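You operate a simulated robot arm through the tools that you are given. There is no shell and no other tool.

You are at the controls of a simulated robot arm. One attempt, no reset.

## Task
Splice the tape strips with the green and blue clips at the heat on the table card.
Fine: the green one lies by the red clamp, the blue one by the blue clamp, clips to the outside, both clamps shut; the heat ends off.

The check looks at the end state, three seconds after you hand in, the way a careful person would. Anything else that was tipped, shoved, dropped, spilled or broken makes it a failure.

## Robot
A 7-joint arm with a two-finger parallel gripper, fixed in place. Base frame: the origin is at the foot of the arm, x ahead of it, y to its left, z up. Readings come in m, rad, newtons and seconds.
With the tool pointing down near the work surface it reaches from about 0.26 to 0.68 m from the base axis. Its first joint turns from -2.897 to 2.897 rad. Payload 2.5 kg.
The tool frame sits at the grasp point between the pads (the TCP): z along the fingers, y along the line on which they close. The tips reach 0.03 m beyond it. Largest opening 0.094 m; finger width 0.028, thickness 0.01; the body of the gripper, 0.05 by 0.096 m, starts 0.055 m behind the TCP.
Orientation is that of the tool frame in the base frame, as a unit quaternion [x, y, z, w]. With the fingers straight down and closing along the base's y, the tool's x points along the base's -x, its y along +y and its z along -z.

## Interface
- The arm moves only by the tool apply_moves. Its argument "deltas" is one flat list of numbers, 7 for each row, row after row: the finger opening in cm, from 0 to 9.4, then the shift along the tool's x, y, z in cm, then the turn, a rotation vector about the tool's x, y, z in rad. In form: [gripper, tx, ty, tz, rx, ry, rz, gripper, tx, ty, tz, rx, ry, rz, ...]. A call has 1 to 20 rows; each row is the pose to reach, as a shift and turn from the pose commanded when the call began, along the tool's axes at that moment. Rows are played at 5 a second. More than 0.05 m and 0.15 rad between two rows, or a gripper value outside its range, and nothing of the call is played. Where a pose cannot be reached the arm comes as near as it can. A force on the tool above 40 N (or 10 N above the force at the start of the call, whichever is more), or a blocked arm, ends the call early, and 0.2 s more pass. Each finger travels about 0.072 m/s and halts on what it meets, pressing with about 38 N; the grip force reading is that of the motor and also rises with nothing between the fingers. The clock runs only during rows and for 0.2 s after the last one: add rows that repeat a pose to give the fingers time. It gives the time, the measured TCP pose, the force on the tool (base axes), the opening and the grip force at its end, in the units of the frame above (readings bear some noise), with the torque about the TCP (base axes, N m) and any sound that the robot's microphone picked up.
- Cameras (640 x 400 px; columns grow to the right, rows downward): "scene" is fixed at [0.3983, 0.4994, 0.5908]; the picture's right is [-0.93, 0.37, 0.00], its down [0.29, 0.74, -0.61] and it looks along [-0.22, -0.57, -0.79] (base axes); focal length 228 px, centre (320, 200). "wrist" rides on the gripper at [0.076, 0.014, -0.103] in the tool frame; the picture's right is [-0.18, 0.98, 0.00], its down [-0.75, -0.14, -0.64] and it looks along [-0.63, -0.12, 0.77] (tool axes); focal length 243 px, centre (320, 200).
- camera(camera): a new picture of that camera. The clock stands still meanwhile.
- locate(camera, pixels): there is no depth. For up to 12 entries [column, row, z] of the newest picture of that camera ("zoom" is the newest enlarged one), the place [x, y] in the base frame at which the ray of that pixel passes the height z, good to about 0.003 m. The clock stands still meanwhile.
- close_up(camera, box): a new picture of the part [left, top, right, bottom] of that camera's present view, enlarged. The clock stands still meanwhile.
- job_done(): hands the job in; it is judged then, once.

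Open the gripper and draw the arm clear of the work before you hand the job in, unless the task says otherwise.

The tools are called after "Request:" by a JSON object that holds its "api" and its "payload". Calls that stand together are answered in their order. apply_moves: Moves the arm, as the interface text tells. Its arguments: {"type":"object","properties":{"deltas":{"type":"array","items":{"type":"number"}}},"required":["deltas"]} The other tools are called the same way: camera (camera) takes a picture; locate (camera, pixels) gives the place at which the rays of pixels pass given heights; close_up (camera, box) takes an enlarged picture of a part of a camera's view; job_done () hands the job in.

At the start:

```text
time: 0.0
tcp_pos: [0.4326, 0.1841, 0.3493]
tool_rot: [0.0, 1.0, 0.001, 0.0]
wrist_force: [1.1, 0.7, 0.3]
wrist_torque: [-0.02, 0.04, 0.01]
opening: 0.094
gripper_force: 0.1
```

scene: 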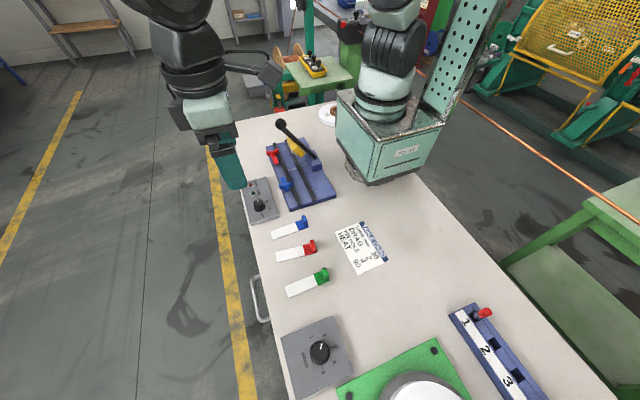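
wrist: 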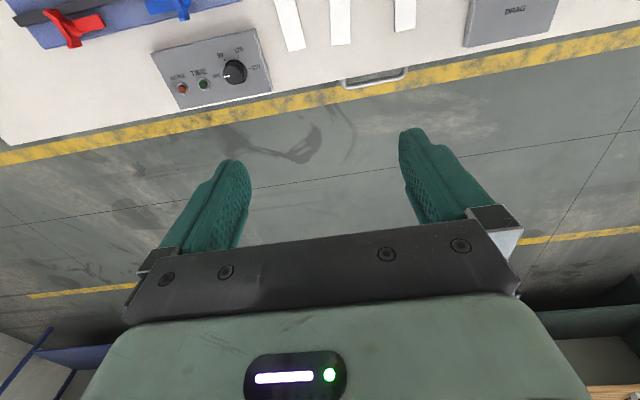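

I start by looking closely at the table: the splicer (around px 300,170 in scene), the card (360,248) and the dials need to be read.

Request:
{"api": "close_up", "payload": {"camera": "scene", "box": [230, 100, 350, 220]}}

Request:
{"api": "close_up", "payload": {"camera": "scene", "box": [320, 210, 400, 280]}}

Request:
{"api": "close_up", "payload": {"camera": "scene", "box": [250, 200, 350, 310]}}

Request:
{"api": "close_up", "payload": {"camera": "wrist", "box": [140, 0, 440, 130]}}

```text
3.33 times, centred on (290, 160) of scene
```

zoom: 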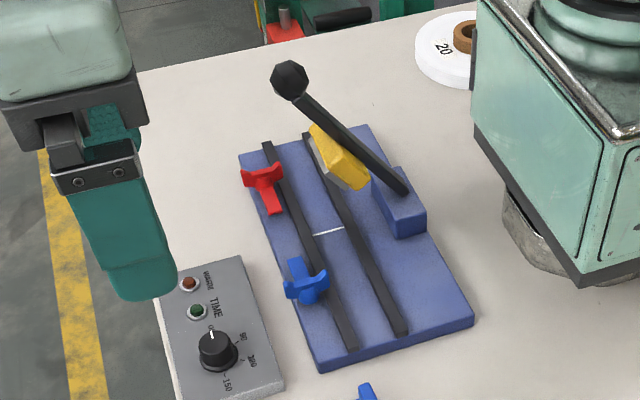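

```text
5.71 times, centred on (360, 245) of scene
```

zoom: 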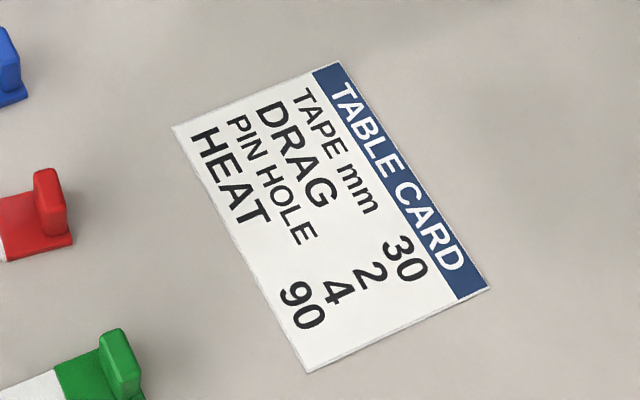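

```text
3.64 times, centred on (300, 255) of scene
```

zoom: 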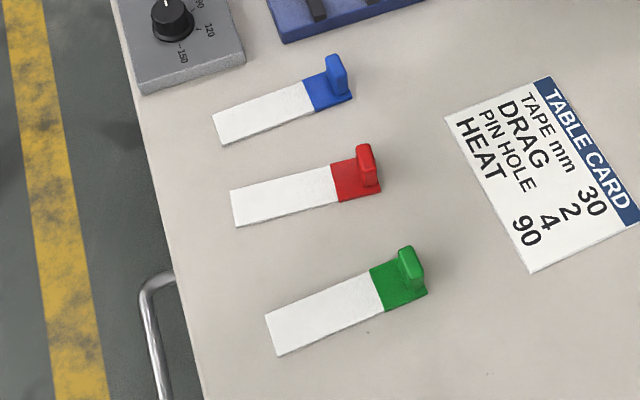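

```text
2.13 times, centred on (290, 65) of wrist
```

zoom: 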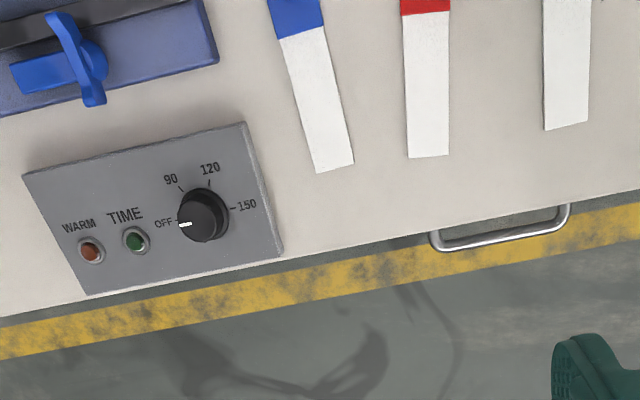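

The card reads HEAT 90; the control box (scene ~258,203) has OFF/90/120/150, WARM and TIME lamps, knob on OFF. I compare rays of the same features from both cameras to find the table height.

Request:
{"api": "locate", "payload": {"camera": "scene", "pixels": [[271, 234, 0.0], [271, 234, 0.05], [276, 257, 0.0], [276, 257, 0.05], [287, 292, 0.0], [258.5, 205, 0.0], [258.5, 205, 0.05], [279, 222, 0.0]]}}

Request:
{"api": "locate", "payload": {"camera": "wrist", "pixels": [[297, 49, 0.0], [297, 49, 0.05], [340, 44, 0.0], [340, 44, 0.05], [235, 71, 0.0], [235, 71, 0.05], [180, 108, 0.0], [272, 90, 0.0]]}}

```text
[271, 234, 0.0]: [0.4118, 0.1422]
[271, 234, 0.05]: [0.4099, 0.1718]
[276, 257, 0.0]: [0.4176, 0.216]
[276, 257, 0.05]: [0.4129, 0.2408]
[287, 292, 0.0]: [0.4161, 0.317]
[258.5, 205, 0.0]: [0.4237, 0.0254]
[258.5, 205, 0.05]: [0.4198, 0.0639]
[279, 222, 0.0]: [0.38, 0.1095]
```

```text
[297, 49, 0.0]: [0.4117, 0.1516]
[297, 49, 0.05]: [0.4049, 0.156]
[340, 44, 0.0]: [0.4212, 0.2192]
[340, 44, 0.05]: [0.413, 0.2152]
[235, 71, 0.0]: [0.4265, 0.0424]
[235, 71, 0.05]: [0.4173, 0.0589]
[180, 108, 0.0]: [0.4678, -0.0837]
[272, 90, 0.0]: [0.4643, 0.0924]
```

Table is at z≈0. Now finer close-ups of the splicer clamps, lever and control box from the scene camera.

Request:
{"api": "close_up", "payload": {"camera": "scene", "box": [262, 135, 312, 170]}}

Request:
{"api": "close_up", "payload": {"camera": "scene", "box": [270, 165, 345, 215]}}

Request:
{"api": "close_up", "payload": {"camera": "scene", "box": [240, 175, 290, 225]}}

Request:
{"api": "close_up", "payload": {"camera": "scene", "box": [265, 110, 345, 180]}}

```text
11.43 times, centred on (287, 152) of scene
```

zoom: 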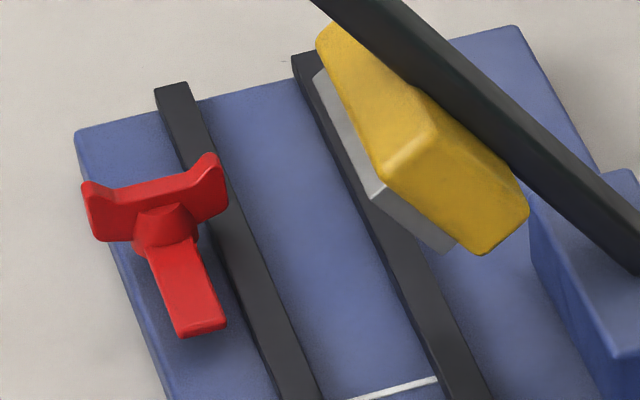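

```text
8.00 times, centred on (308, 190) of scene
```

zoom: 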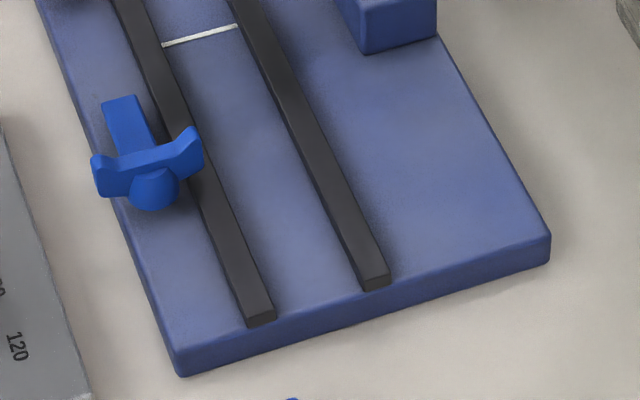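

```text
8.00 times, centred on (265, 200) of scene
```

zoom: 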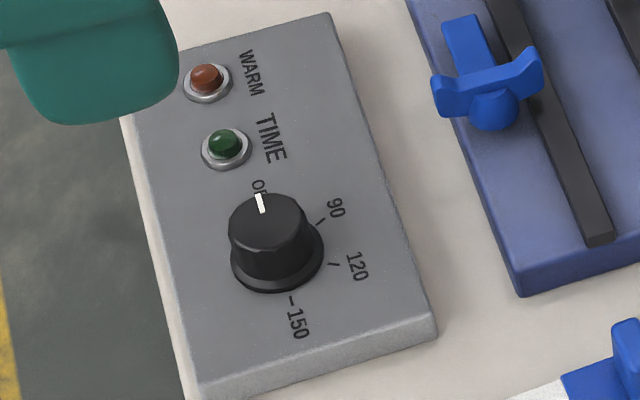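

```text
5.71 times, centred on (305, 145) of scene
```

zoom: 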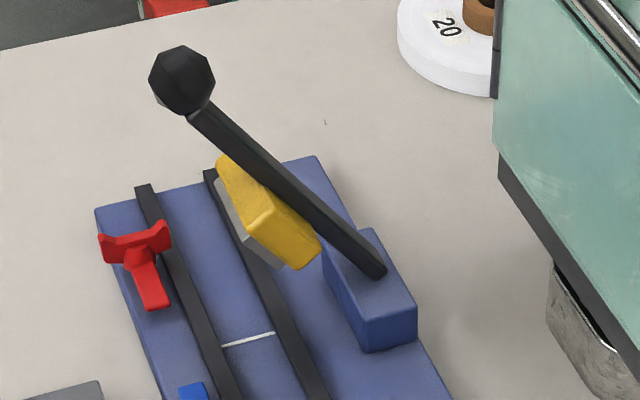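

I move the arm back over the table at height to get the wrist camera over the splicer (target TCP ≈ (0.30,-0.08,0.40)), well above the lever.

Request:
{"api": "apply_moves", "payload": {"deltas": [9.4, 1.6, -3.2, -0.6, 0, 0, 0, 9.4, 3.2, -6.5, -1.2, 0, 0, 0, 9.4, 4.9, -9.8, -1.9, 0, 0, 0, 9.4, 6.5, -13, -2.5, 0, 0, 0, 9.4, 8.1, -16.2, -3.1, 0, 0, 0, 9.4, 9.8, -19.5, -3.8, 0, 0, 0, 9.4, 11.4, -22.7, -4.4, 0, 0, 0, 9.4, 13, -26, -5, 0, 0, 0, 9.4, 13, -26, -5, 0, 0, 0]}}

Request:
{"api": "camera", "payload": {"camera": "wrist"}}

Request:
{"api": "camera", "payload": {"camera": "scene"}}

```text
time: 2.0
tcp_pos: [0.301, -0.0778, 0.3983]
tool_rot: [0.0, 1.0, 0.0, -0.001]
wrist_force: [-0.2, 0.1, 0.5]
wrist_torque: [-0.01, 0.0, 0.01]
opening: 0.094
gripper_force: 0.0
```

```text
taken
```

wrist: 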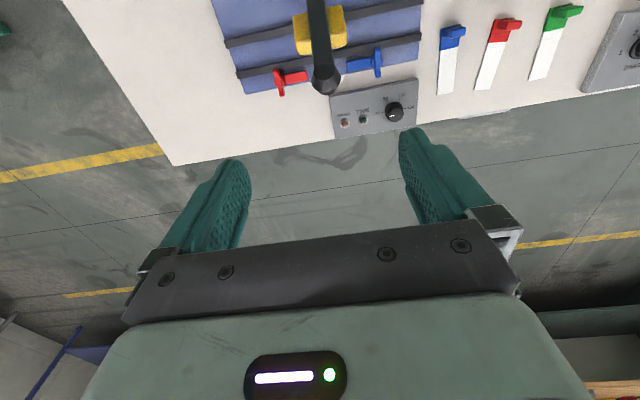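

```text
taken
```

scene: 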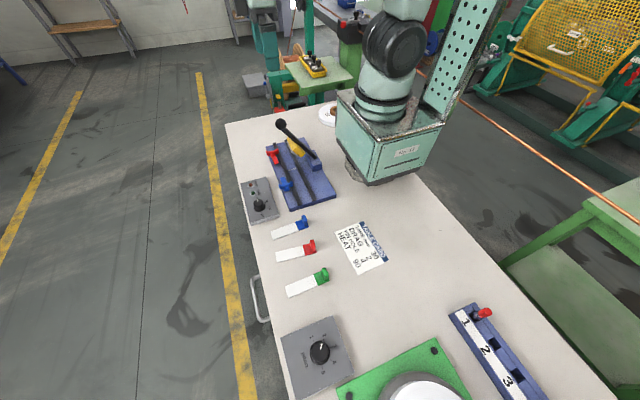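

The wrist camera now shows the splicer at px (210–425, 0–100). I take enlarged views for detail and pairing with the scene view.

Request:
{"api": "close_up", "payload": {"camera": "wrist", "box": [200, 0, 440, 140]}}

Request:
{"api": "locate", "payload": {"camera": "zoom", "pixels": [[320, 200, 0.0]]}}

Request:
{"api": "close_up", "payload": {"camera": "scene", "box": [235, 110, 345, 225]}}

```text
2.67 times, centred on (320, 70) of wrist
```

zoom: 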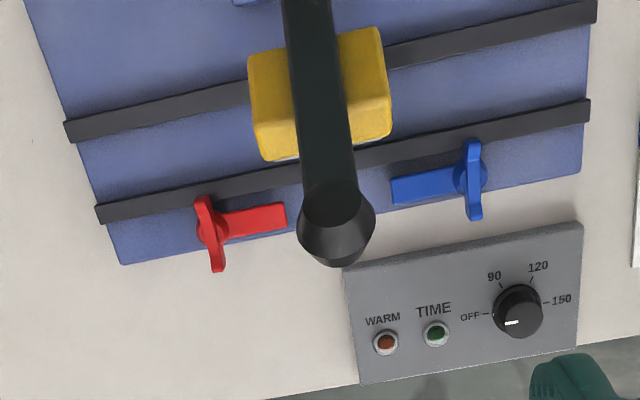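

```text
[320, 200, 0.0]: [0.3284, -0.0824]
```

```text
3.48 times, centred on (290, 168) of scene
```

zoom: 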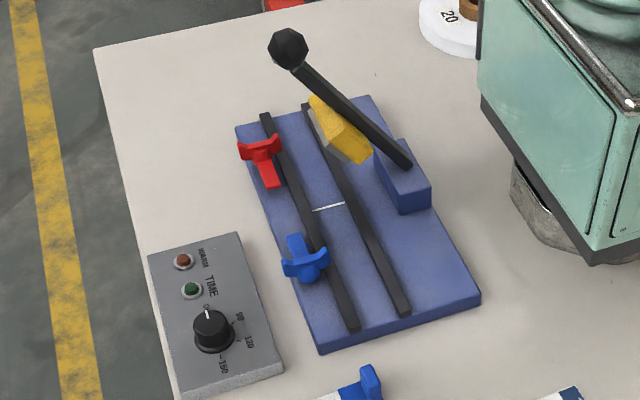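

I pair features between the two views (rail ends, dial top, wings, lever knob) to work out heights.

Request:
{"api": "locate", "payload": {"camera": "zoom", "pixels": [[265, 116, 0.02], [265, 116, 0.04], [353, 328, 0.02], [353, 328, 0.04], [288, 48, 0.1], [288, 48, 0.2], [211, 322, 0.03], [211, 322, 0.05], [261, 148, 0.03], [261, 148, 0.05], [305, 258, 0.03], [305, 258, 0.05]]}}

Request:
{"api": "locate", "payload": {"camera": "wrist", "pixels": [[236.5, 74.9, 0.02], [236.5, 74.9, 0.04], [421.1, 36.3, 0.02], [421.1, 36.3, 0.04], [326, 80.5, 0.1], [326, 80.5, 0.2], [393.8, 112, 0.03], [393.8, 112, 0.05], [278, 82.4, 0.03], [278, 82.4, 0.05], [377, 62.5, 0.03], [377, 62.5, 0.05]]}}

```text
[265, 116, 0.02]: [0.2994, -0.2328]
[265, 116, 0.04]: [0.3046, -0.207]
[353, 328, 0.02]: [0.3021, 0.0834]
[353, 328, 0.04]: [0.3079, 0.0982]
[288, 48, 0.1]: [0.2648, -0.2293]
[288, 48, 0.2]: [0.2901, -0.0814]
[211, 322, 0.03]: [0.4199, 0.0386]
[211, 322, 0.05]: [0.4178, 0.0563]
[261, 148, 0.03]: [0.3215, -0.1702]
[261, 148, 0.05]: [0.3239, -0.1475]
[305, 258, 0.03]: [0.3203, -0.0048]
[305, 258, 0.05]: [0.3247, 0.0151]
```

```text
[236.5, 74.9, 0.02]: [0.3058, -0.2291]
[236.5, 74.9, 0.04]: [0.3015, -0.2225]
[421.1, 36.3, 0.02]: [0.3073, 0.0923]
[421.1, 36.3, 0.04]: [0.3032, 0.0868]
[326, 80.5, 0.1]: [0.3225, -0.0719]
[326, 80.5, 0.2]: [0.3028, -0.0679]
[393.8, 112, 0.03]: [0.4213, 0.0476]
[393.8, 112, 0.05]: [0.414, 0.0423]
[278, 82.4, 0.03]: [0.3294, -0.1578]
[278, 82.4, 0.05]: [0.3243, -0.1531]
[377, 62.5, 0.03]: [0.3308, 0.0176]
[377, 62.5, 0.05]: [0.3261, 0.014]
```

Rails run along y at x≈0.304 (z≈0.026), centre mark near y≈-0.07, clamps at (0.325,-0.154) and (0.325,0.014), dial at (0.419,0.046). Now I inspect the strips/clips closely.

Request:
{"api": "close_up", "payload": {"camera": "scene", "box": [280, 260, 340, 300]}}

Request:
{"api": "locate", "payload": {"camera": "zoom", "pixels": [[320, 200, 0.0]]}}

Request:
{"api": "close_up", "payload": {"camera": "scene", "box": [262, 208, 322, 248]}}

Request:
{"api": "close_up", "payload": {"camera": "wrist", "box": [430, 0, 590, 100]}}

```text
10.00 times, centred on (310, 280) of scene
```

zoom: 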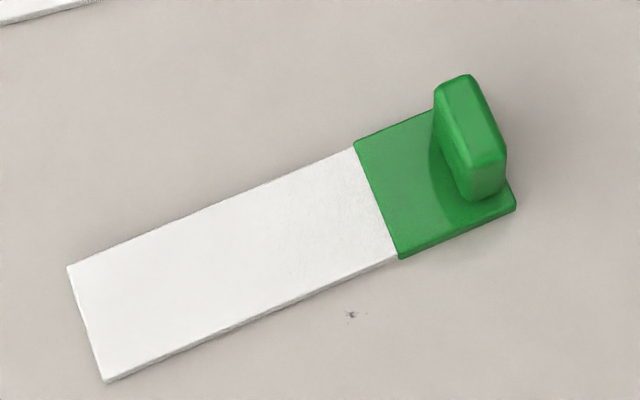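

```text
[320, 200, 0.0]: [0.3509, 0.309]
```

```text
10.00 times, centred on (292, 228) of scene
```

zoom: 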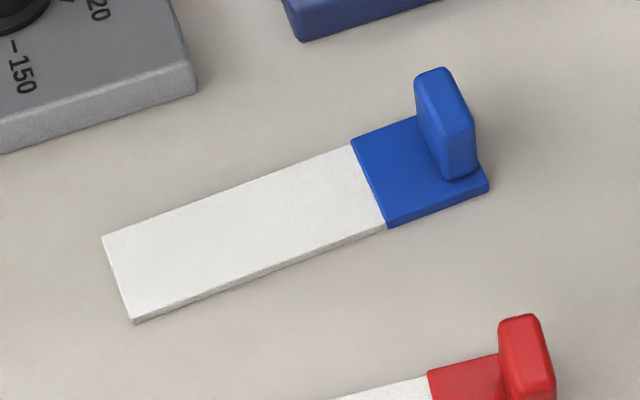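

```text
4.00 times, centred on (510, 50) of wrist
```

zoom: 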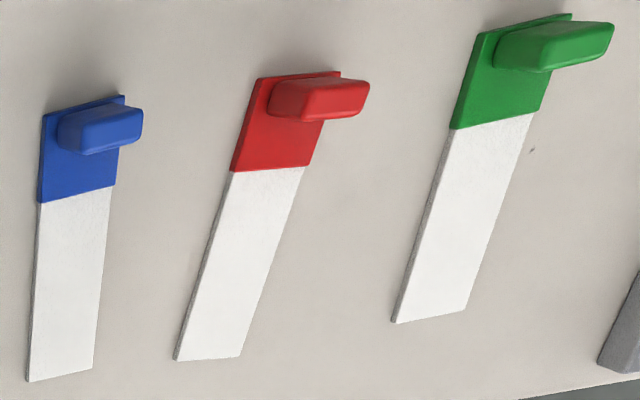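

The clips have an upright tab across the strip near the outer end, to be pinched along the strip's length. I locate the strip and clip corners in both views.

Request:
{"api": "locate", "payload": {"camera": "scene", "pixels": [[284.8, 286.7, 0.002], [288.5, 298.0, 0.002], [313.5, 274.7, 0.002], [317.8, 285.8, 0.002], [329.5, 280.7, 0.003], [270.2, 231.6, 0.002], [273.3, 240.2, 0.002], [295.2, 222, 0.002], [298.7, 230.7, 0.002], [308.7, 226.8, 0.003], [325, 272.3, 0.025], [304.5, 218.6, 0.025]]}}

Request:
{"api": "locate", "payload": {"camera": "wrist", "pixels": [[436.75, 95, 0.002], [453, 91.75, 0.002], [439.5, 50.75, 0.002], [458, 46.75, 0.002], [440.5, 28.75, 0.003], [461.25, 24.25, 0.003], [528, 80.5, 0.002], [546.25, 77, 0.002], [542.5, 32.5, 0.002], [563.25, 28, 0.002], [550, 8.25, 0.003], [573, 3.75, 0.003]]}}

```text
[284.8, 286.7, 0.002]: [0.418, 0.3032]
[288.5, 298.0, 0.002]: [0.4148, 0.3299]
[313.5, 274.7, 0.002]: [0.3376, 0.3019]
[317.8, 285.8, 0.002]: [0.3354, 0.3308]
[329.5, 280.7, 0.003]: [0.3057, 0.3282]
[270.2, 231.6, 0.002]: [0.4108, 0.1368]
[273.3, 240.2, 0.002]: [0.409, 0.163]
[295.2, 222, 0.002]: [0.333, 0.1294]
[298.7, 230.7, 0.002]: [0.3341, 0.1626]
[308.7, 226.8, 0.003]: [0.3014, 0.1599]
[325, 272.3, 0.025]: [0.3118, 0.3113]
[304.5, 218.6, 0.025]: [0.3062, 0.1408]
```

```text
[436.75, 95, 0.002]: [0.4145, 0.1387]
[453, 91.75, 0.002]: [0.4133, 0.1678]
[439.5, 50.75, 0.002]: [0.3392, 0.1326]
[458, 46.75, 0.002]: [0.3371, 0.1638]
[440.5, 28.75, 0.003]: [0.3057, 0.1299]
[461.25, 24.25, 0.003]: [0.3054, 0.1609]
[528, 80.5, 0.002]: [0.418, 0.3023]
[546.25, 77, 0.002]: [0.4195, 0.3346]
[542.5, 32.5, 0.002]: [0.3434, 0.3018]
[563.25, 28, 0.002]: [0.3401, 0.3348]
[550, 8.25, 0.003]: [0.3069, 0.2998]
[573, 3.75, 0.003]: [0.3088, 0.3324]
```

Both strips are ≈0.11 m long, 0.03 m wide, lying nearly along x (clip at x≈0.305). Next I zoom on the dial and the splice channel in the scene view to measure the ticks and channel geometry.

Request:
{"api": "close_up", "payload": {"camera": "scene", "box": [244, 184, 274, 219]}}

Request:
{"api": "close_up", "payload": {"camera": "scene", "box": [275, 150, 345, 210]}}

Request:
{"api": "close_up", "payload": {"camera": "wrist", "box": [330, 75, 430, 140]}}

```text
11.43 times, centred on (259, 202) of scene
```

zoom: 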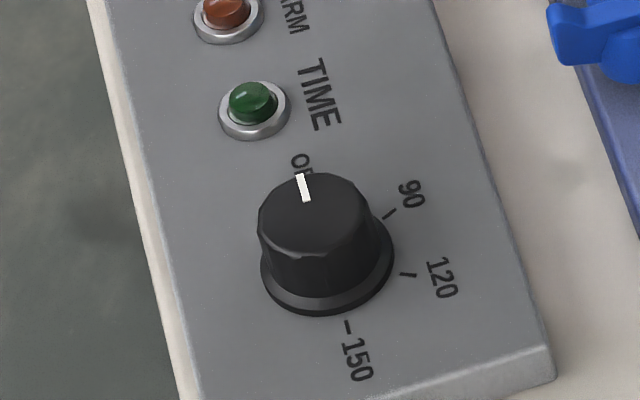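

```text
6.67 times, centred on (310, 180) of scene
```

zoom: 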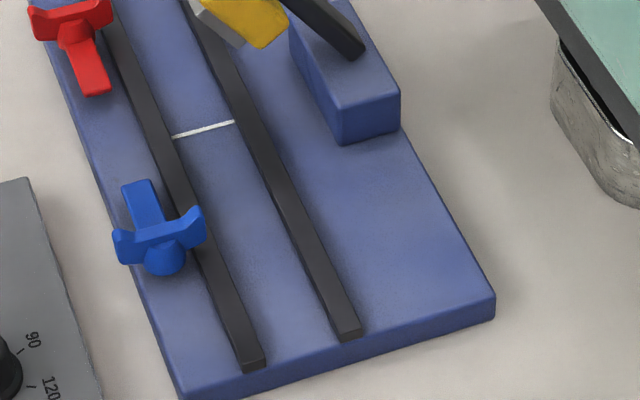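

```text
6.15 times, centred on (380, 108) of wrist
```

zoom: 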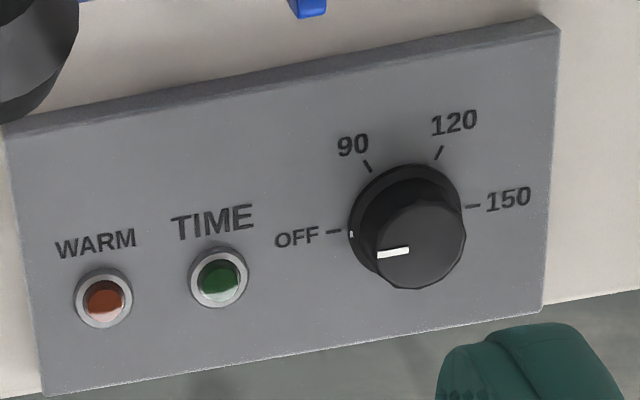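

I locate the dial ticks in the newest wrist zoom (OFF 334,231; 90 367,166; 120 438,152; 150 472,206) and knob top, plus channel edges in the scene image.

Request:
{"api": "locate", "payload": {"camera": "zoom", "pixels": [[334, 231, 0.018], [367, 166, 0.018], [438, 152, 0.018], [472, 206, 0.018], [410, 250, 0.038], [378, 255, 0.038], [10, 130, 0.018], [555, 28, 0.018], [104, 300, 0.02], [218, 278, 0.02]]}}

Request:
{"api": "locate", "payload": {"camera": "scene", "pixels": [[257.5, 199.6, 0.018], [265.0, 203.3, 0.018], [266.7, 208.5, 0.018], [261.4, 213.2, 0.018], [288.0, 170.3, 0.016], [297.1, 168.3, 0.016], [301, 205.4, 0.026], [314.5, 200.5, 0.026], [298.3, 206, 0.026], [312.0, 201, 0.026], [289.9, 210, 0.016], [336.0, 193.5, 0.016]]}}

```text
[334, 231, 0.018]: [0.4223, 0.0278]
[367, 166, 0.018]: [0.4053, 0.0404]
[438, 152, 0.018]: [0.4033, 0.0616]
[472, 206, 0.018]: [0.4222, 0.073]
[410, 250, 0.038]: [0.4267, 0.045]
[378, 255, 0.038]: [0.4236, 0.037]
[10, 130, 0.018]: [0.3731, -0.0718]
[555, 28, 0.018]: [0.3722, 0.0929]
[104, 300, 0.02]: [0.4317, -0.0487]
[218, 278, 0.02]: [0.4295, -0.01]
```

```text
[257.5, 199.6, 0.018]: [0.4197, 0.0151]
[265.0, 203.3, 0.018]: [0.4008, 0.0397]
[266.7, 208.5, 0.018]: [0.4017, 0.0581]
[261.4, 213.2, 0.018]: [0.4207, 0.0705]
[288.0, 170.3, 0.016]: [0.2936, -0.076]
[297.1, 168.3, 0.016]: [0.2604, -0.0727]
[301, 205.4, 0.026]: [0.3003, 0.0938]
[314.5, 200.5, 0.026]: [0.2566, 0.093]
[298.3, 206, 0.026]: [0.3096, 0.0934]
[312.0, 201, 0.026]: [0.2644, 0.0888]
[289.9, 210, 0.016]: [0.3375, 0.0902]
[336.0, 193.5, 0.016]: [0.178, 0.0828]
```

Ticks are 60° apart around the dial centre ≈(0.420,0.050), so OFF→90 is a −60° turn about base z. Now enlarged wrist views of the channel ends for rail positions and heights.

Request:
{"api": "close_up", "payload": {"camera": "wrist", "box": [350, 0, 430, 70]}}

Request:
{"api": "locate", "payload": {"camera": "zoom", "pixels": [[320, 200, 0.02], [0, 0, 0.02], [640, 400, 0.02]]}}

Request:
{"api": "close_up", "payload": {"camera": "wrist", "box": [205, 10, 345, 110]}}

Request:
{"api": "close_up", "payload": {"camera": "scene", "box": [285, 180, 325, 215]}}

```text
5.71 times, centred on (390, 35) of wrist
```

zoom: 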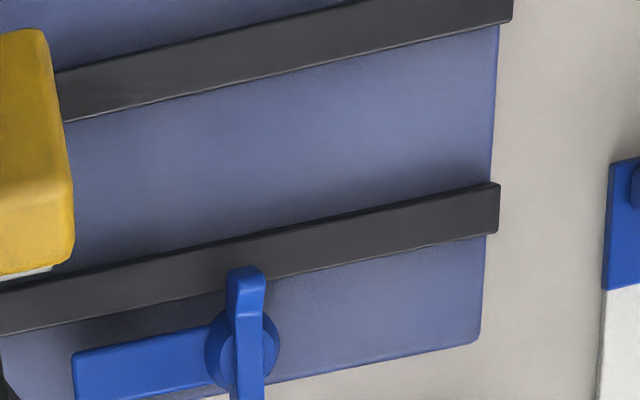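

```text
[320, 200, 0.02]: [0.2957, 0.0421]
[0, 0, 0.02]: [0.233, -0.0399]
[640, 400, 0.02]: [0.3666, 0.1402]
```

```text
4.00 times, centred on (275, 60) of wrist
```

zoom: 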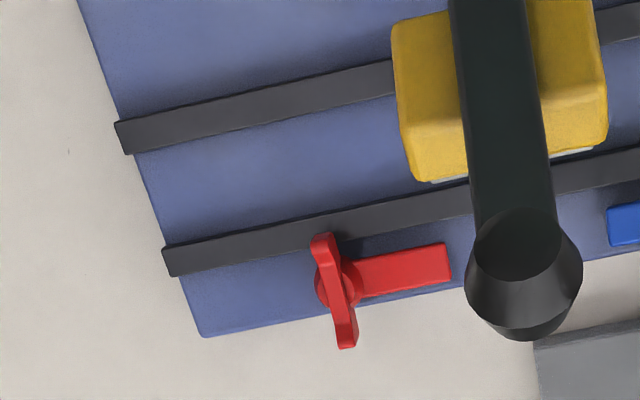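

```text
11.43 times, centred on (305, 198) of scene
```

zoom: 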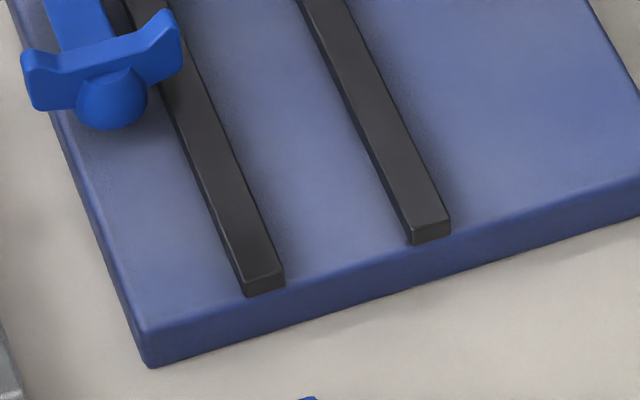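

Request:
{"api": "locate", "payload": {"camera": "zoom", "pixels": [[285, 270, 0.022], [285, 270, 0.03], [243, 283, 0.022], [243, 283, 0.03], [412, 231, 0.022], [412, 231, 0.03], [450, 220, 0.022], [450, 220, 0.03], [147, 333, 0.02], [285, 286, 0.02], [415, 246, 0.02], [148, 366, 0.0]]}}

Request:
{"api": "locate", "payload": {"camera": "wrist", "pixels": [[421.5, 32.2, 0.022], [421.5, 32.2, 0.03], [421.35, 40.08, 0.022], [421.35, 40.08, 0.03], [423.6, 3.48, 0.022], [423.6, 3.48, 0.03], [417.5, 60.0, 0.02], [421, 41.5, 0.02], [236.5, 71.5, 0.026], [224.4, 40.5, 0.026], [233, 84, 0.026], [227, 48.5, 0.026]]}}

```text
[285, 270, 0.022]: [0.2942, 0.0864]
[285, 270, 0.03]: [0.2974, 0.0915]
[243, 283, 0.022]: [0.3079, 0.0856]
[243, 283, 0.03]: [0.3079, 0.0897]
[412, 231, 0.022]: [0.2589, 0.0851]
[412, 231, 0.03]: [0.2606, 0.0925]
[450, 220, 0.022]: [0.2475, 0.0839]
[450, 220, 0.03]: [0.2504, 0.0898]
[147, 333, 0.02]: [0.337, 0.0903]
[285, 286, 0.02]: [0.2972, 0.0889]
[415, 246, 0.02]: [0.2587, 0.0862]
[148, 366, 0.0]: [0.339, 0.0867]
```

```text
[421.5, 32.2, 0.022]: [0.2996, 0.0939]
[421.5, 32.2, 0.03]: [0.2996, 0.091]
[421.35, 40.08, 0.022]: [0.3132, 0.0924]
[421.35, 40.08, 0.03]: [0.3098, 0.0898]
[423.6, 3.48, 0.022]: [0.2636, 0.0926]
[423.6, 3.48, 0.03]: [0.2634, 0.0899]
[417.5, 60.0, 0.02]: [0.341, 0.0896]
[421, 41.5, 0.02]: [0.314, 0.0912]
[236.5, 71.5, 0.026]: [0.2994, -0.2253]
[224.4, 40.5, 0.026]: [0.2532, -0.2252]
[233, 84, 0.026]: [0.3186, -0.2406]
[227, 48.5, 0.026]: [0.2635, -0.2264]
```

Locate readings scatter a bit; I check whether repeated queries of the same pixel average out.

Request:
{"api": "locate", "payload": {"camera": "scene", "pixels": [[301.94, 204.12, 0.026], [301.94, 204.12, 0.026], [301.94, 204.12, 0.026], [301.94, 204.12, 0.026], [301.94, 204.12, 0.026], [301.94, 204.12, 0.026], [313.05, 200.71, 0.026], [313.05, 200.71, 0.026], [313.05, 200.71, 0.026], [313.05, 200.71, 0.026], [313.05, 200.71, 0.026], [313.05, 200.71, 0.026]]}}

Request:
{"api": "locate", "payload": {"camera": "wrist", "pixels": [[421.5, 32.2, 0.026], [421.5, 32.2, 0.026], [421.5, 32.2, 0.026], [421.5, 32.2, 0.026], [421.5, 32.2, 0.026], [421.5, 32.2, 0.026], [423.6, 3.48, 0.026], [423.6, 3.48, 0.026], [423.6, 3.48, 0.026], [423.6, 3.48, 0.026], [423.6, 3.48, 0.026], [423.6, 3.48, 0.026]]}}

```text
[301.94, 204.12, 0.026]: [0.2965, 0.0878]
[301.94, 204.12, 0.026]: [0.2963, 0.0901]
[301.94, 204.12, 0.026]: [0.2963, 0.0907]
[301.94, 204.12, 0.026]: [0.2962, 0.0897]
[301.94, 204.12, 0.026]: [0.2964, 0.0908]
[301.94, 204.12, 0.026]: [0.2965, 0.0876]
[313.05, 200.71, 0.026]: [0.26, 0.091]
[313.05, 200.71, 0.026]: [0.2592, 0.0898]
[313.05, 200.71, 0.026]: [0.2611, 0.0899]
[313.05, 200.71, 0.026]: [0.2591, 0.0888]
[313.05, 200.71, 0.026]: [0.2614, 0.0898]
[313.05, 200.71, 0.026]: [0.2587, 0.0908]
```

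```text
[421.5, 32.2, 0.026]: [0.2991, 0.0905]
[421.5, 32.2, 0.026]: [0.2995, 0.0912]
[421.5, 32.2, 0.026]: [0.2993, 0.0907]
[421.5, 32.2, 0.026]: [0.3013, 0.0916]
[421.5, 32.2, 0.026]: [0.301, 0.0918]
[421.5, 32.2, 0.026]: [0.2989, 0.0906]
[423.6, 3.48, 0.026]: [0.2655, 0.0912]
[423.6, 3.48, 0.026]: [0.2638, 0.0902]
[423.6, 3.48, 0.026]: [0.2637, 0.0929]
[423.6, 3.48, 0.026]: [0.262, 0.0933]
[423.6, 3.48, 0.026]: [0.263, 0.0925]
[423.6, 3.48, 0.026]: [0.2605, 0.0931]
```

Averaging works (noise ≈1 mm): channel is ≈36 mm wide, centre x≈0.28. Now I go to a hover over the green clip with the gripper yawed +90° (closing along x), TCP ≈(0.313,0.316,0.20).

Request:
{"api": "apply_moves", "payload": {"deltas": [9.4, -0.1, 3.3, 1.6, 0, 0, -0.131, 9.4, -0.2, 6.6, 3.3, 0, 0, -0.262, 9.4, -0.3, 9.9, 4.9, 0, 0, -0.393, 9.4, -0.4, 13.1, 6.6, 0, 0, -0.524, 9.4, -0.5, 16.4, 8.2, 0, 0, -0.654, 9.4, -0.6, 19.7, 9.9, 0, 0, -0.785, 9.4, -0.7, 23, 11.5, 0, 0, -0.916, 9.4, -0.8, 26.3, 13.2, 0, 0, -1.047, 9.4, -0.9, 29.6, 14.8, 0, 0, -1.178, 9.4, -1.0, 32.8, 16.5, 0, 0, -1.309, 9.4, -1.1, 36.1, 18.1, 0, 0, -1.44, 9.4, -1.2, 39.4, 19.8, 0, 0, -1.571, 9.4, -1.2, 39.4, 19.8, 0, 0, -1.571]}}

Request:
{"api": "camera", "payload": {"camera": "wrist"}}

Request:
{"api": "camera", "payload": {"camera": "scene"}}

```text
time: 4.8
tcp_pos: [0.3155, 0.3173, 0.2013]
tool_rot: [0.708, -0.706, 0.0, 0.0]
wrist_force: [0.3, 0.0, 0.2]
wrist_torque: [-0.02, 0.02, 0.02]
opening: 0.094
gripper_force: 0.0
```

```text
taken
```

wrist: 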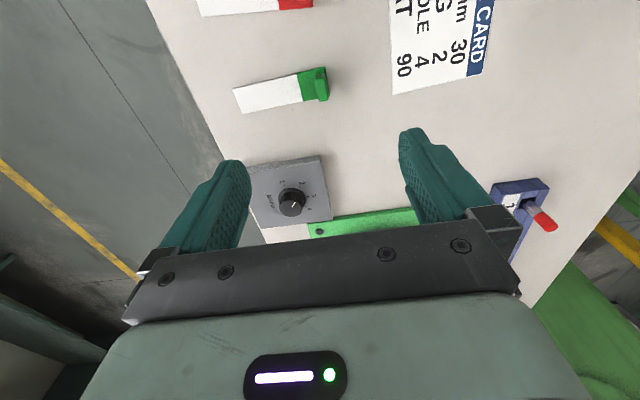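

```text
taken
```

scene: 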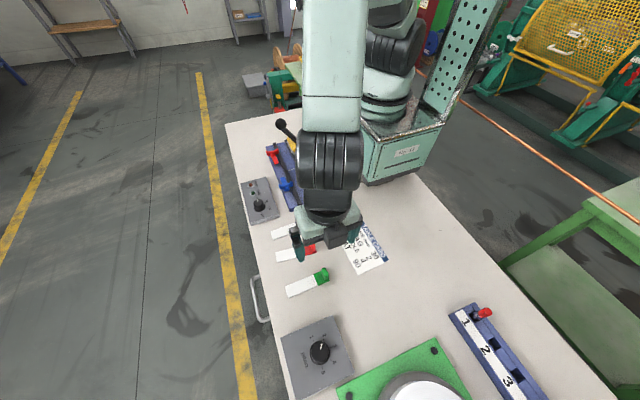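

The wrist view shows the green clip at px (313,84). I zoom there to measure the tab.

Request:
{"api": "close_up", "payload": {"camera": "wrist", "box": [225, 55, 345, 125]}}

Request:
{"api": "close_up", "payload": {"camera": "scene", "box": [305, 260, 340, 290]}}

```text
5.33 times, centred on (285, 90) of wrist
```

zoom: 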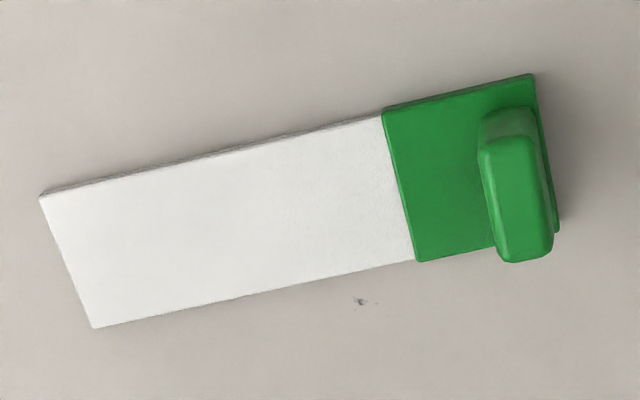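

```text
13.33 times, centred on (322, 275) of scene
```

zoom: 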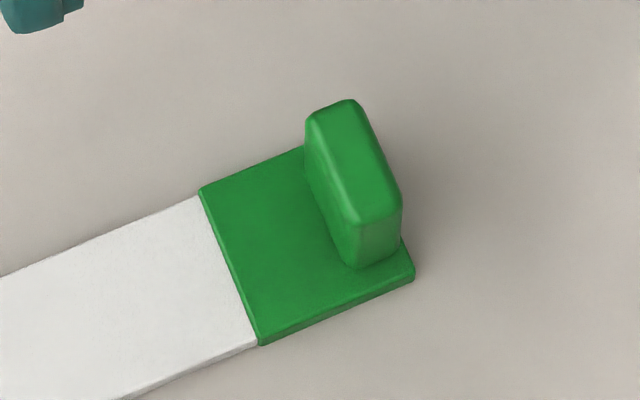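

From the wrist rays: clip spans x 0.308–0.340, y 0.301–0.3325, tab centre ≈(0.313,0.3165), top z≈0.03. I descend with 6 cm opening to TCP z≈0.045 first, then check.

Request:
{"api": "apply_moves", "payload": {"deltas": [6, 0.02, 0.04, 4, 0, 0, 0, 6, 0.04, 0.08, 8, 0, 0, 0, 6, 0.06, 0.12, 11.5, 0, 0, 0, 6, 0.07, 0.14, 14, 0, 0, 0, 6, 0.07, 0.14, 15.6, 0, 0, 0, 6, 0.07, 0.14, 15.6, 0, 0, 0]}}

Request:
{"api": "close_up", "payload": {"camera": "wrist", "box": [200, 20, 440, 170]}}

Request:
{"api": "close_up", "payload": {"camera": "scene", "box": [285, 240, 365, 300]}}

```text
time: 6.2
tcp_pos: [0.3129, 0.316, 0.0453]
tool_rot: [0.708, -0.706, 0.0, 0.0]
wrist_force: [-0.4, -1.4, -0.2]
wrist_torque: [-0.02, 0.02, 0.02]
opening: 0.06
gripper_force: 0.1
```

```text
2.67 times, centred on (320, 95) of wrist
```

zoom: 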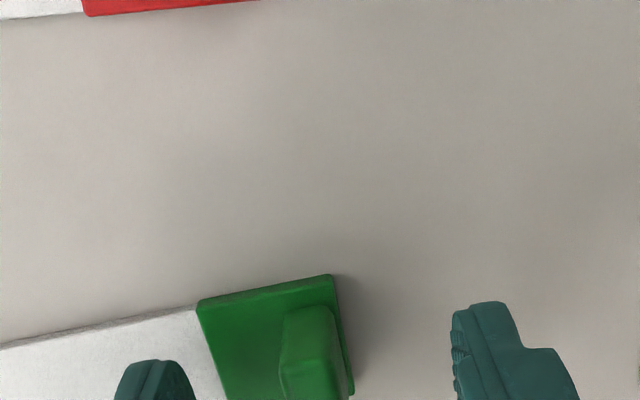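

```text
6.67 times, centred on (325, 270) of scene
```

zoom: 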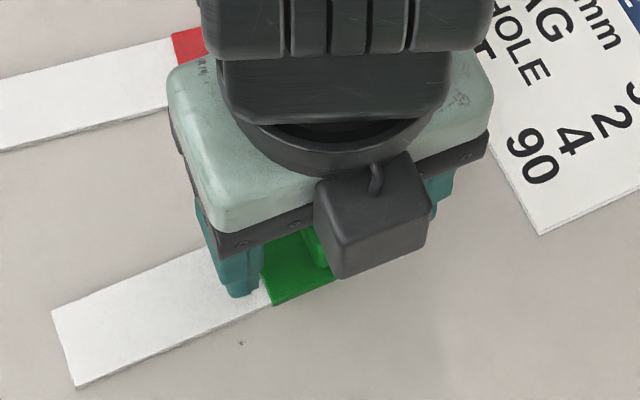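

I check the full wrist view: the tab appears between the fingers (zoom px ~ 310,350), inner finger left at (155,385), outer finger right at (490,350).

Request:
{"api": "camera", "payload": {"camera": "wrist"}}

Request:
{"api": "close_up", "payload": {"camera": "wrist", "box": [220, 110, 420, 235]}}

Request:
{"api": "camera", "payload": {"camera": "scene"}}

```text
taken
```

wrist: 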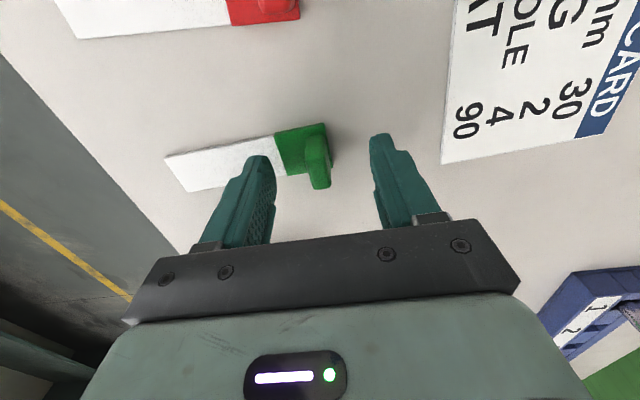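

```text
3.20 times, centred on (320, 172) of wrist
```

zoom: 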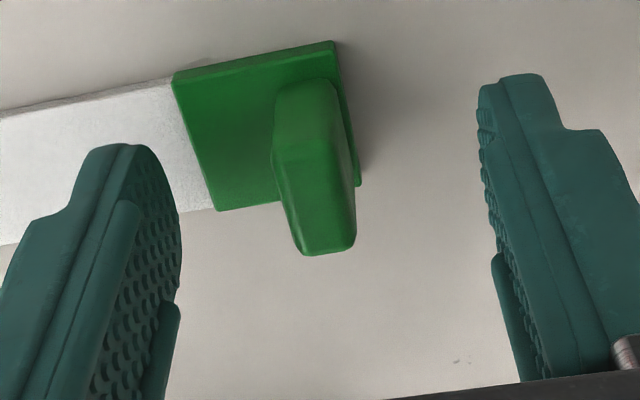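

```text
taken
```

scene: 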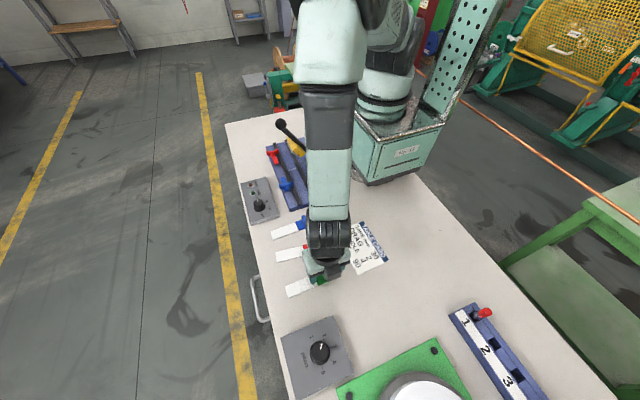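

The tab top (zoom ~318,202) sits at the expected grasp centre (320,197), so I lower 0.6 cm and close on the tab.

Request:
{"api": "apply_moves", "payload": {"deltas": [6, 0, 0, 0.6, 0, 0, 0, 3, 0, 0, 0.6, 0, 0, 0, 0, 0, 0, 0.6, 0, 0, 0, 0, 0, 0, 0.6, 0, 0, 0, 0, 0, 0, 0.6, 0, 0, 0]}}

Request:
{"api": "close_up", "payload": {"camera": "wrist", "box": [160, 100, 420, 235]}}

```text
time: 7.4
tcp_pos: [0.3133, 0.3172, 0.0387]
tool_rot: [0.708, -0.707, 0.0, 0.0]
wrist_force: [0.7, 1.6, 0.4]
wrist_torque: [-0.01, 0.01, 0.0]
opening: 0.0107
gripper_force: 38.0
```

```text
2.46 times, centred on (290, 168) of wrist
```

zoom: 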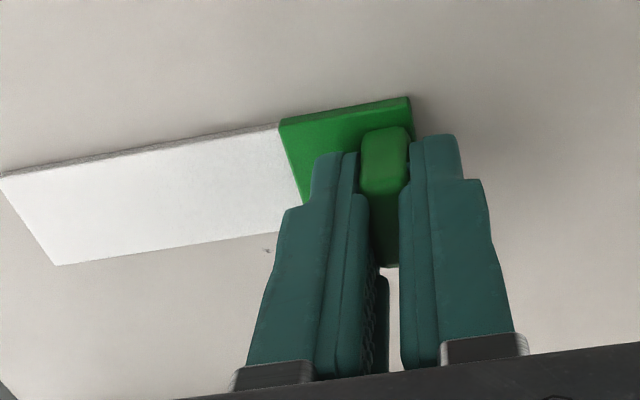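

Gripped (opening 10.7 mm, 38 N). I lift 6 cm and look at how the strip behaves.

Request:
{"api": "apply_moves", "payload": {"deltas": [0, 0, 0, -1, 0, 0, 0, 0, 0, 0, -3, 0, 0, 0, 0, 0, 0, -6, 0, 0, 0, 0, 0, 0, -6, 0, 0, 0]}}

Request:
{"api": "camera", "payload": {"camera": "wrist"}}

Request:
{"api": "close_up", "payload": {"camera": "scene", "box": [270, 220, 370, 310]}}

```text
time: 8.4
tcp_pos: [0.3142, 0.3172, 0.099]
tool_rot: [0.708, -0.706, 0.001, 0.0]
wrist_force: [-0.4, -0.2, 0.1]
wrist_torque: [0.03, 0.04, 0.0]
opening: 0.0107
gripper_force: 38.4
```

```text
taken
```

wrist: 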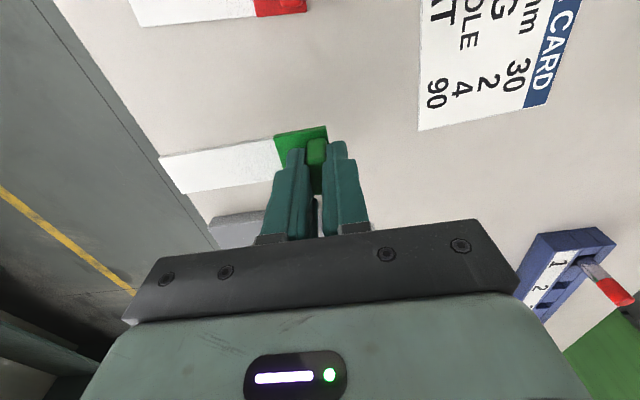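

```text
4.44 times, centred on (320, 265) of scene
```

zoom: 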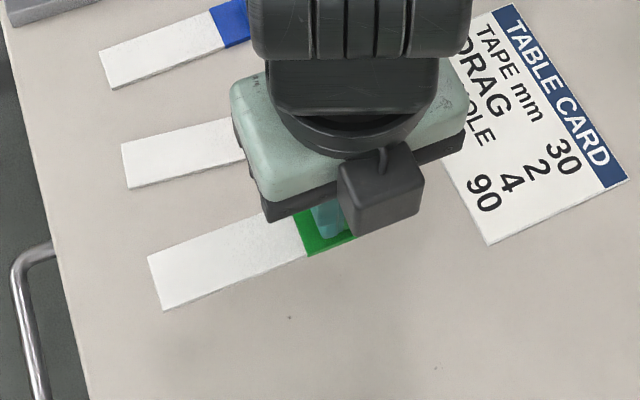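

The strip lifts as a rigid piece. I raise to z≈0.33 and then carry it over to a hover at (0.28,-0.21), turning to yaw 180° so the tape points +y with the clip outside.

Request:
{"api": "apply_moves", "payload": {"deltas": [0, 0, 0, -4.6, 0, 0, 0, 0, 0, 0, -9.2, 0, 0, 0, 0, 0, 0, -13.8, 0, 0, 0, 0, 0, 0, -18.4, 0, 0, 0, 0, 0, 0, -23.1, 0, 0, 0, 0, 4.39, 0.28, -23.1, 0, 0, -0.131, 0, 8.78, 0.55, -23.1, 0, 0, -0.262, 0, 13.16, 0.83, -23.1, 0, 0, -0.393, 0, 17.55, 1.1, -23.1, 0, 0, -0.524, 0, 21.94, 1.38, -23.1, 0, 0, -0.655, 0, 26.33, 1.65, -23.1, 0, 0, -0.785, 0, 30.71, 1.93, -23.1, 0, 0, -0.916, 0, 35.1, 2.2, -23.1, 0, 0, -1.047, 0, 39.49, 2.48, -23.1, 0, 0, -1.178, 0, 43.88, 2.75, -23.1, 0, 0, -1.309, 0, 48.26, 3.03, -23.1, 0, 0, -1.44, 0, 52.65, 3.3, -23.1, 0, 0, -1.571, 0, 52.65, 3.3, -23.1, 0, 0, -1.571]}}

Request:
{"api": "camera", "payload": {"camera": "scene"}}

Request:
{"api": "camera", "payload": {"camera": "wrist"}}

```text
time: 12.2
tcp_pos: [0.2819, -0.2115, 0.3321]
tool_rot: [1.0, 0.002, 0.0, 0.001]
wrist_force: [-0.5, -0.8, -0.5]
wrist_torque: [0.0, 0.02, 0.01]
opening: 0.0105
gripper_force: 37.9
out of reach, approached as far as the arm can: row 15
```

```text
taken
```

scene: 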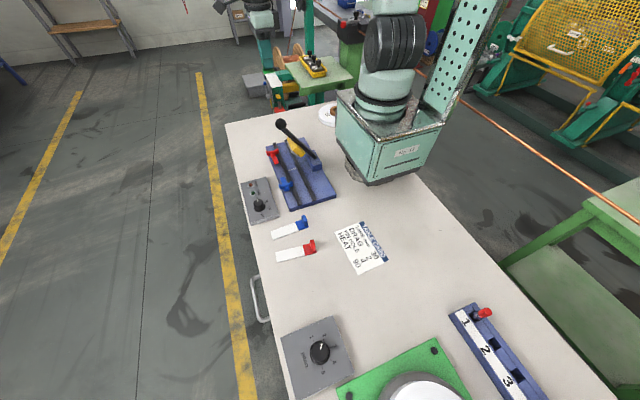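

```text
taken
```

wrist: 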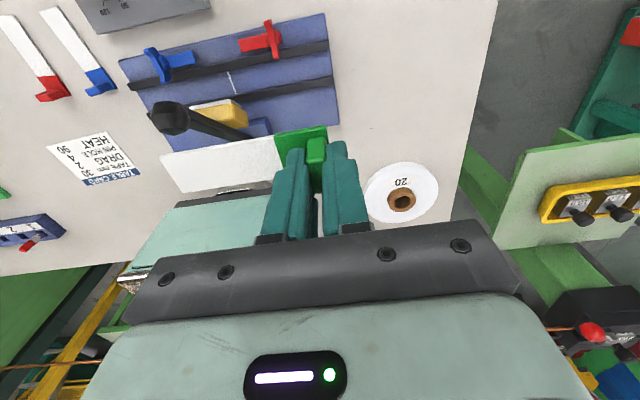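

Yaw 180° was reached, strip points +y with the lever (knob px 172,118) to its left in the wrist view. I shift 1.5 cm further outward and descend to z≈0.13, keeping the tape end clear of the raised head.

Request:
{"api": "apply_moves", "payload": {"deltas": [0, 0, 0.8, 0, 0, 0, 0, 0, 0, 1.5, 2, 0, 0, 0, 0, 0, 1.5, 6, 0, 0, 0, 0, 0, 1.5, 10, 0, 0, 0, 0, 0, 1.5, 14, 0, 0, 0, 0, 0, 1.5, 17, 0, 0, 0, 0, 0, 1.5, 20, 0, 0, 0, 0, 0, 1.5, 20, 0, 0, 0]}}

Request:
{"api": "camera", "payload": {"camera": "wrist"}}

Request:
{"api": "camera", "payload": {"camera": "scene"}}

```text
time: 14.0
tcp_pos: [0.2802, -0.2253, 0.129]
tool_rot: [1.0, 0.0, -0.001, 0.0]
wrist_force: [1.1, 0.0, 0.2]
wrist_torque: [0.01, 0.04, 0.01]
opening: 0.0104
gripper_force: 37.8
```

```text
taken
```

wrist: 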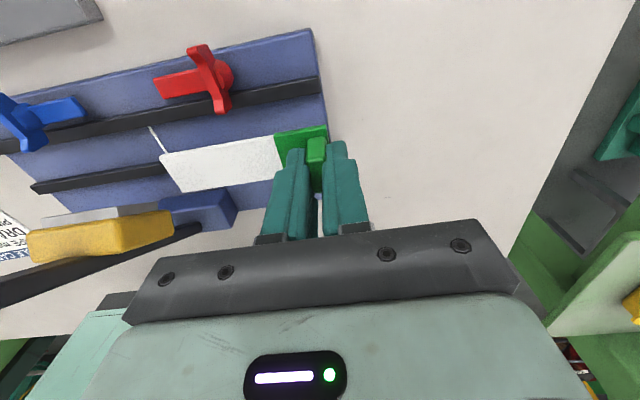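

```text
taken
```

scene: 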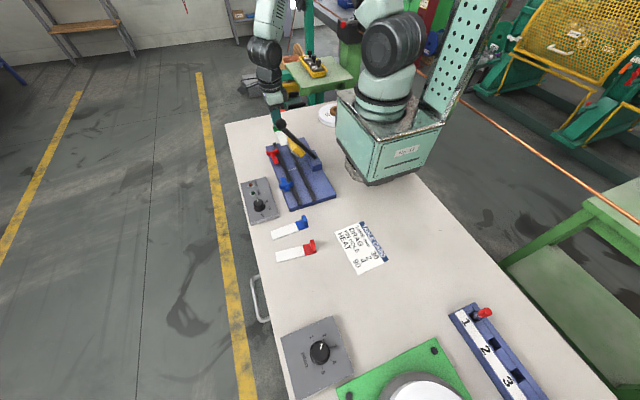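

Pose good. I zoom the wrist view to measure rails, white line and strip relative to each other.

Request:
{"api": "close_up", "payload": {"camera": "wrist", "box": [20, 40, 340, 240]}}

Request:
{"api": "close_up", "payload": {"camera": "wrist", "box": [130, 70, 340, 200]}}

```text
2.00 times, centred on (180, 140) of wrist
```

zoom: 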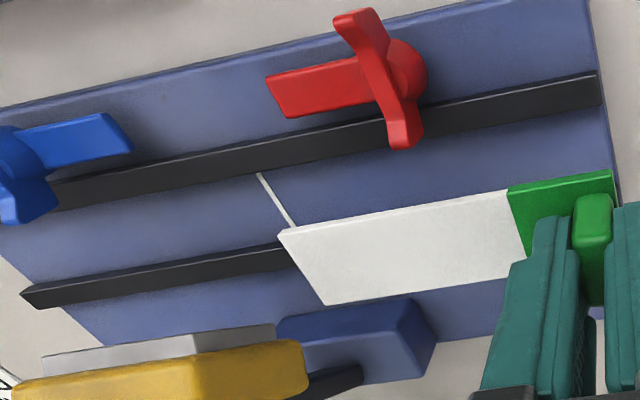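

```text
3.05 times, centred on (235, 135) of wrist
```

zoom: 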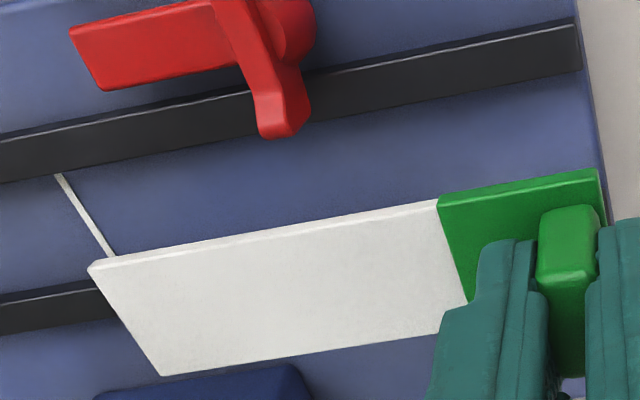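

Rays give: channel x≈0.259–0.297, white line y≈-0.0687, strip centre x≈0.282 with tape end 0.105 m from the TCP. I shift −3.5 mm in x, drop to z≈0.097 and slide +y 5.1 cm under the raised head.

Request:
{"api": "apply_moves", "payload": {"deltas": [0, -0.35, 0, 1.6, 0, 0, 0, 0, -0.35, 0, 3.3, 0, 0, 0, 0, -0.35, -1.7, 3.3, 0, 0, 0, 0, -0.35, -3.4, 3.3, 0, 0, 0, 0, -0.35, -5.1, 3.3, 0, 0, 0, 0, -0.35, -5.1, 3.3, 0, 0, 0]}}

Request:
{"api": "close_up", "payload": {"camera": "wrist", "box": [60, 60, 380, 260]}}

Request:
{"api": "close_up", "payload": {"camera": "scene", "box": [250, 90, 350, 200]}}

```text
time: 15.4
tcp_pos: [0.2773, -0.172, 0.0982]
tool_rot: [1.0, 0.0, 0.0, 0.0]
wrist_force: [-1.0, 0.6, -0.4]
wrist_torque: [-0.01, 0.0, 0.0]
opening: 0.0103
gripper_force: 38.0
```

```text
2.00 times, centred on (220, 160) of wrist
```

zoom: 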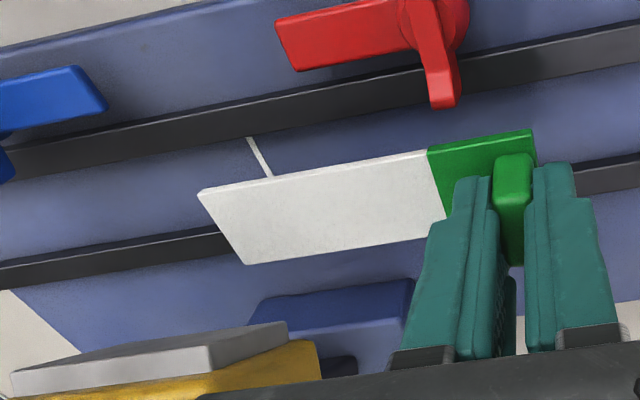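

```text
3.64 times, centred on (300, 145) of scene
```

zoom: 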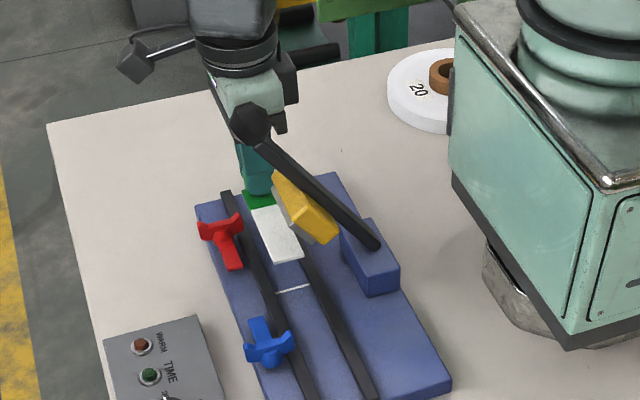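

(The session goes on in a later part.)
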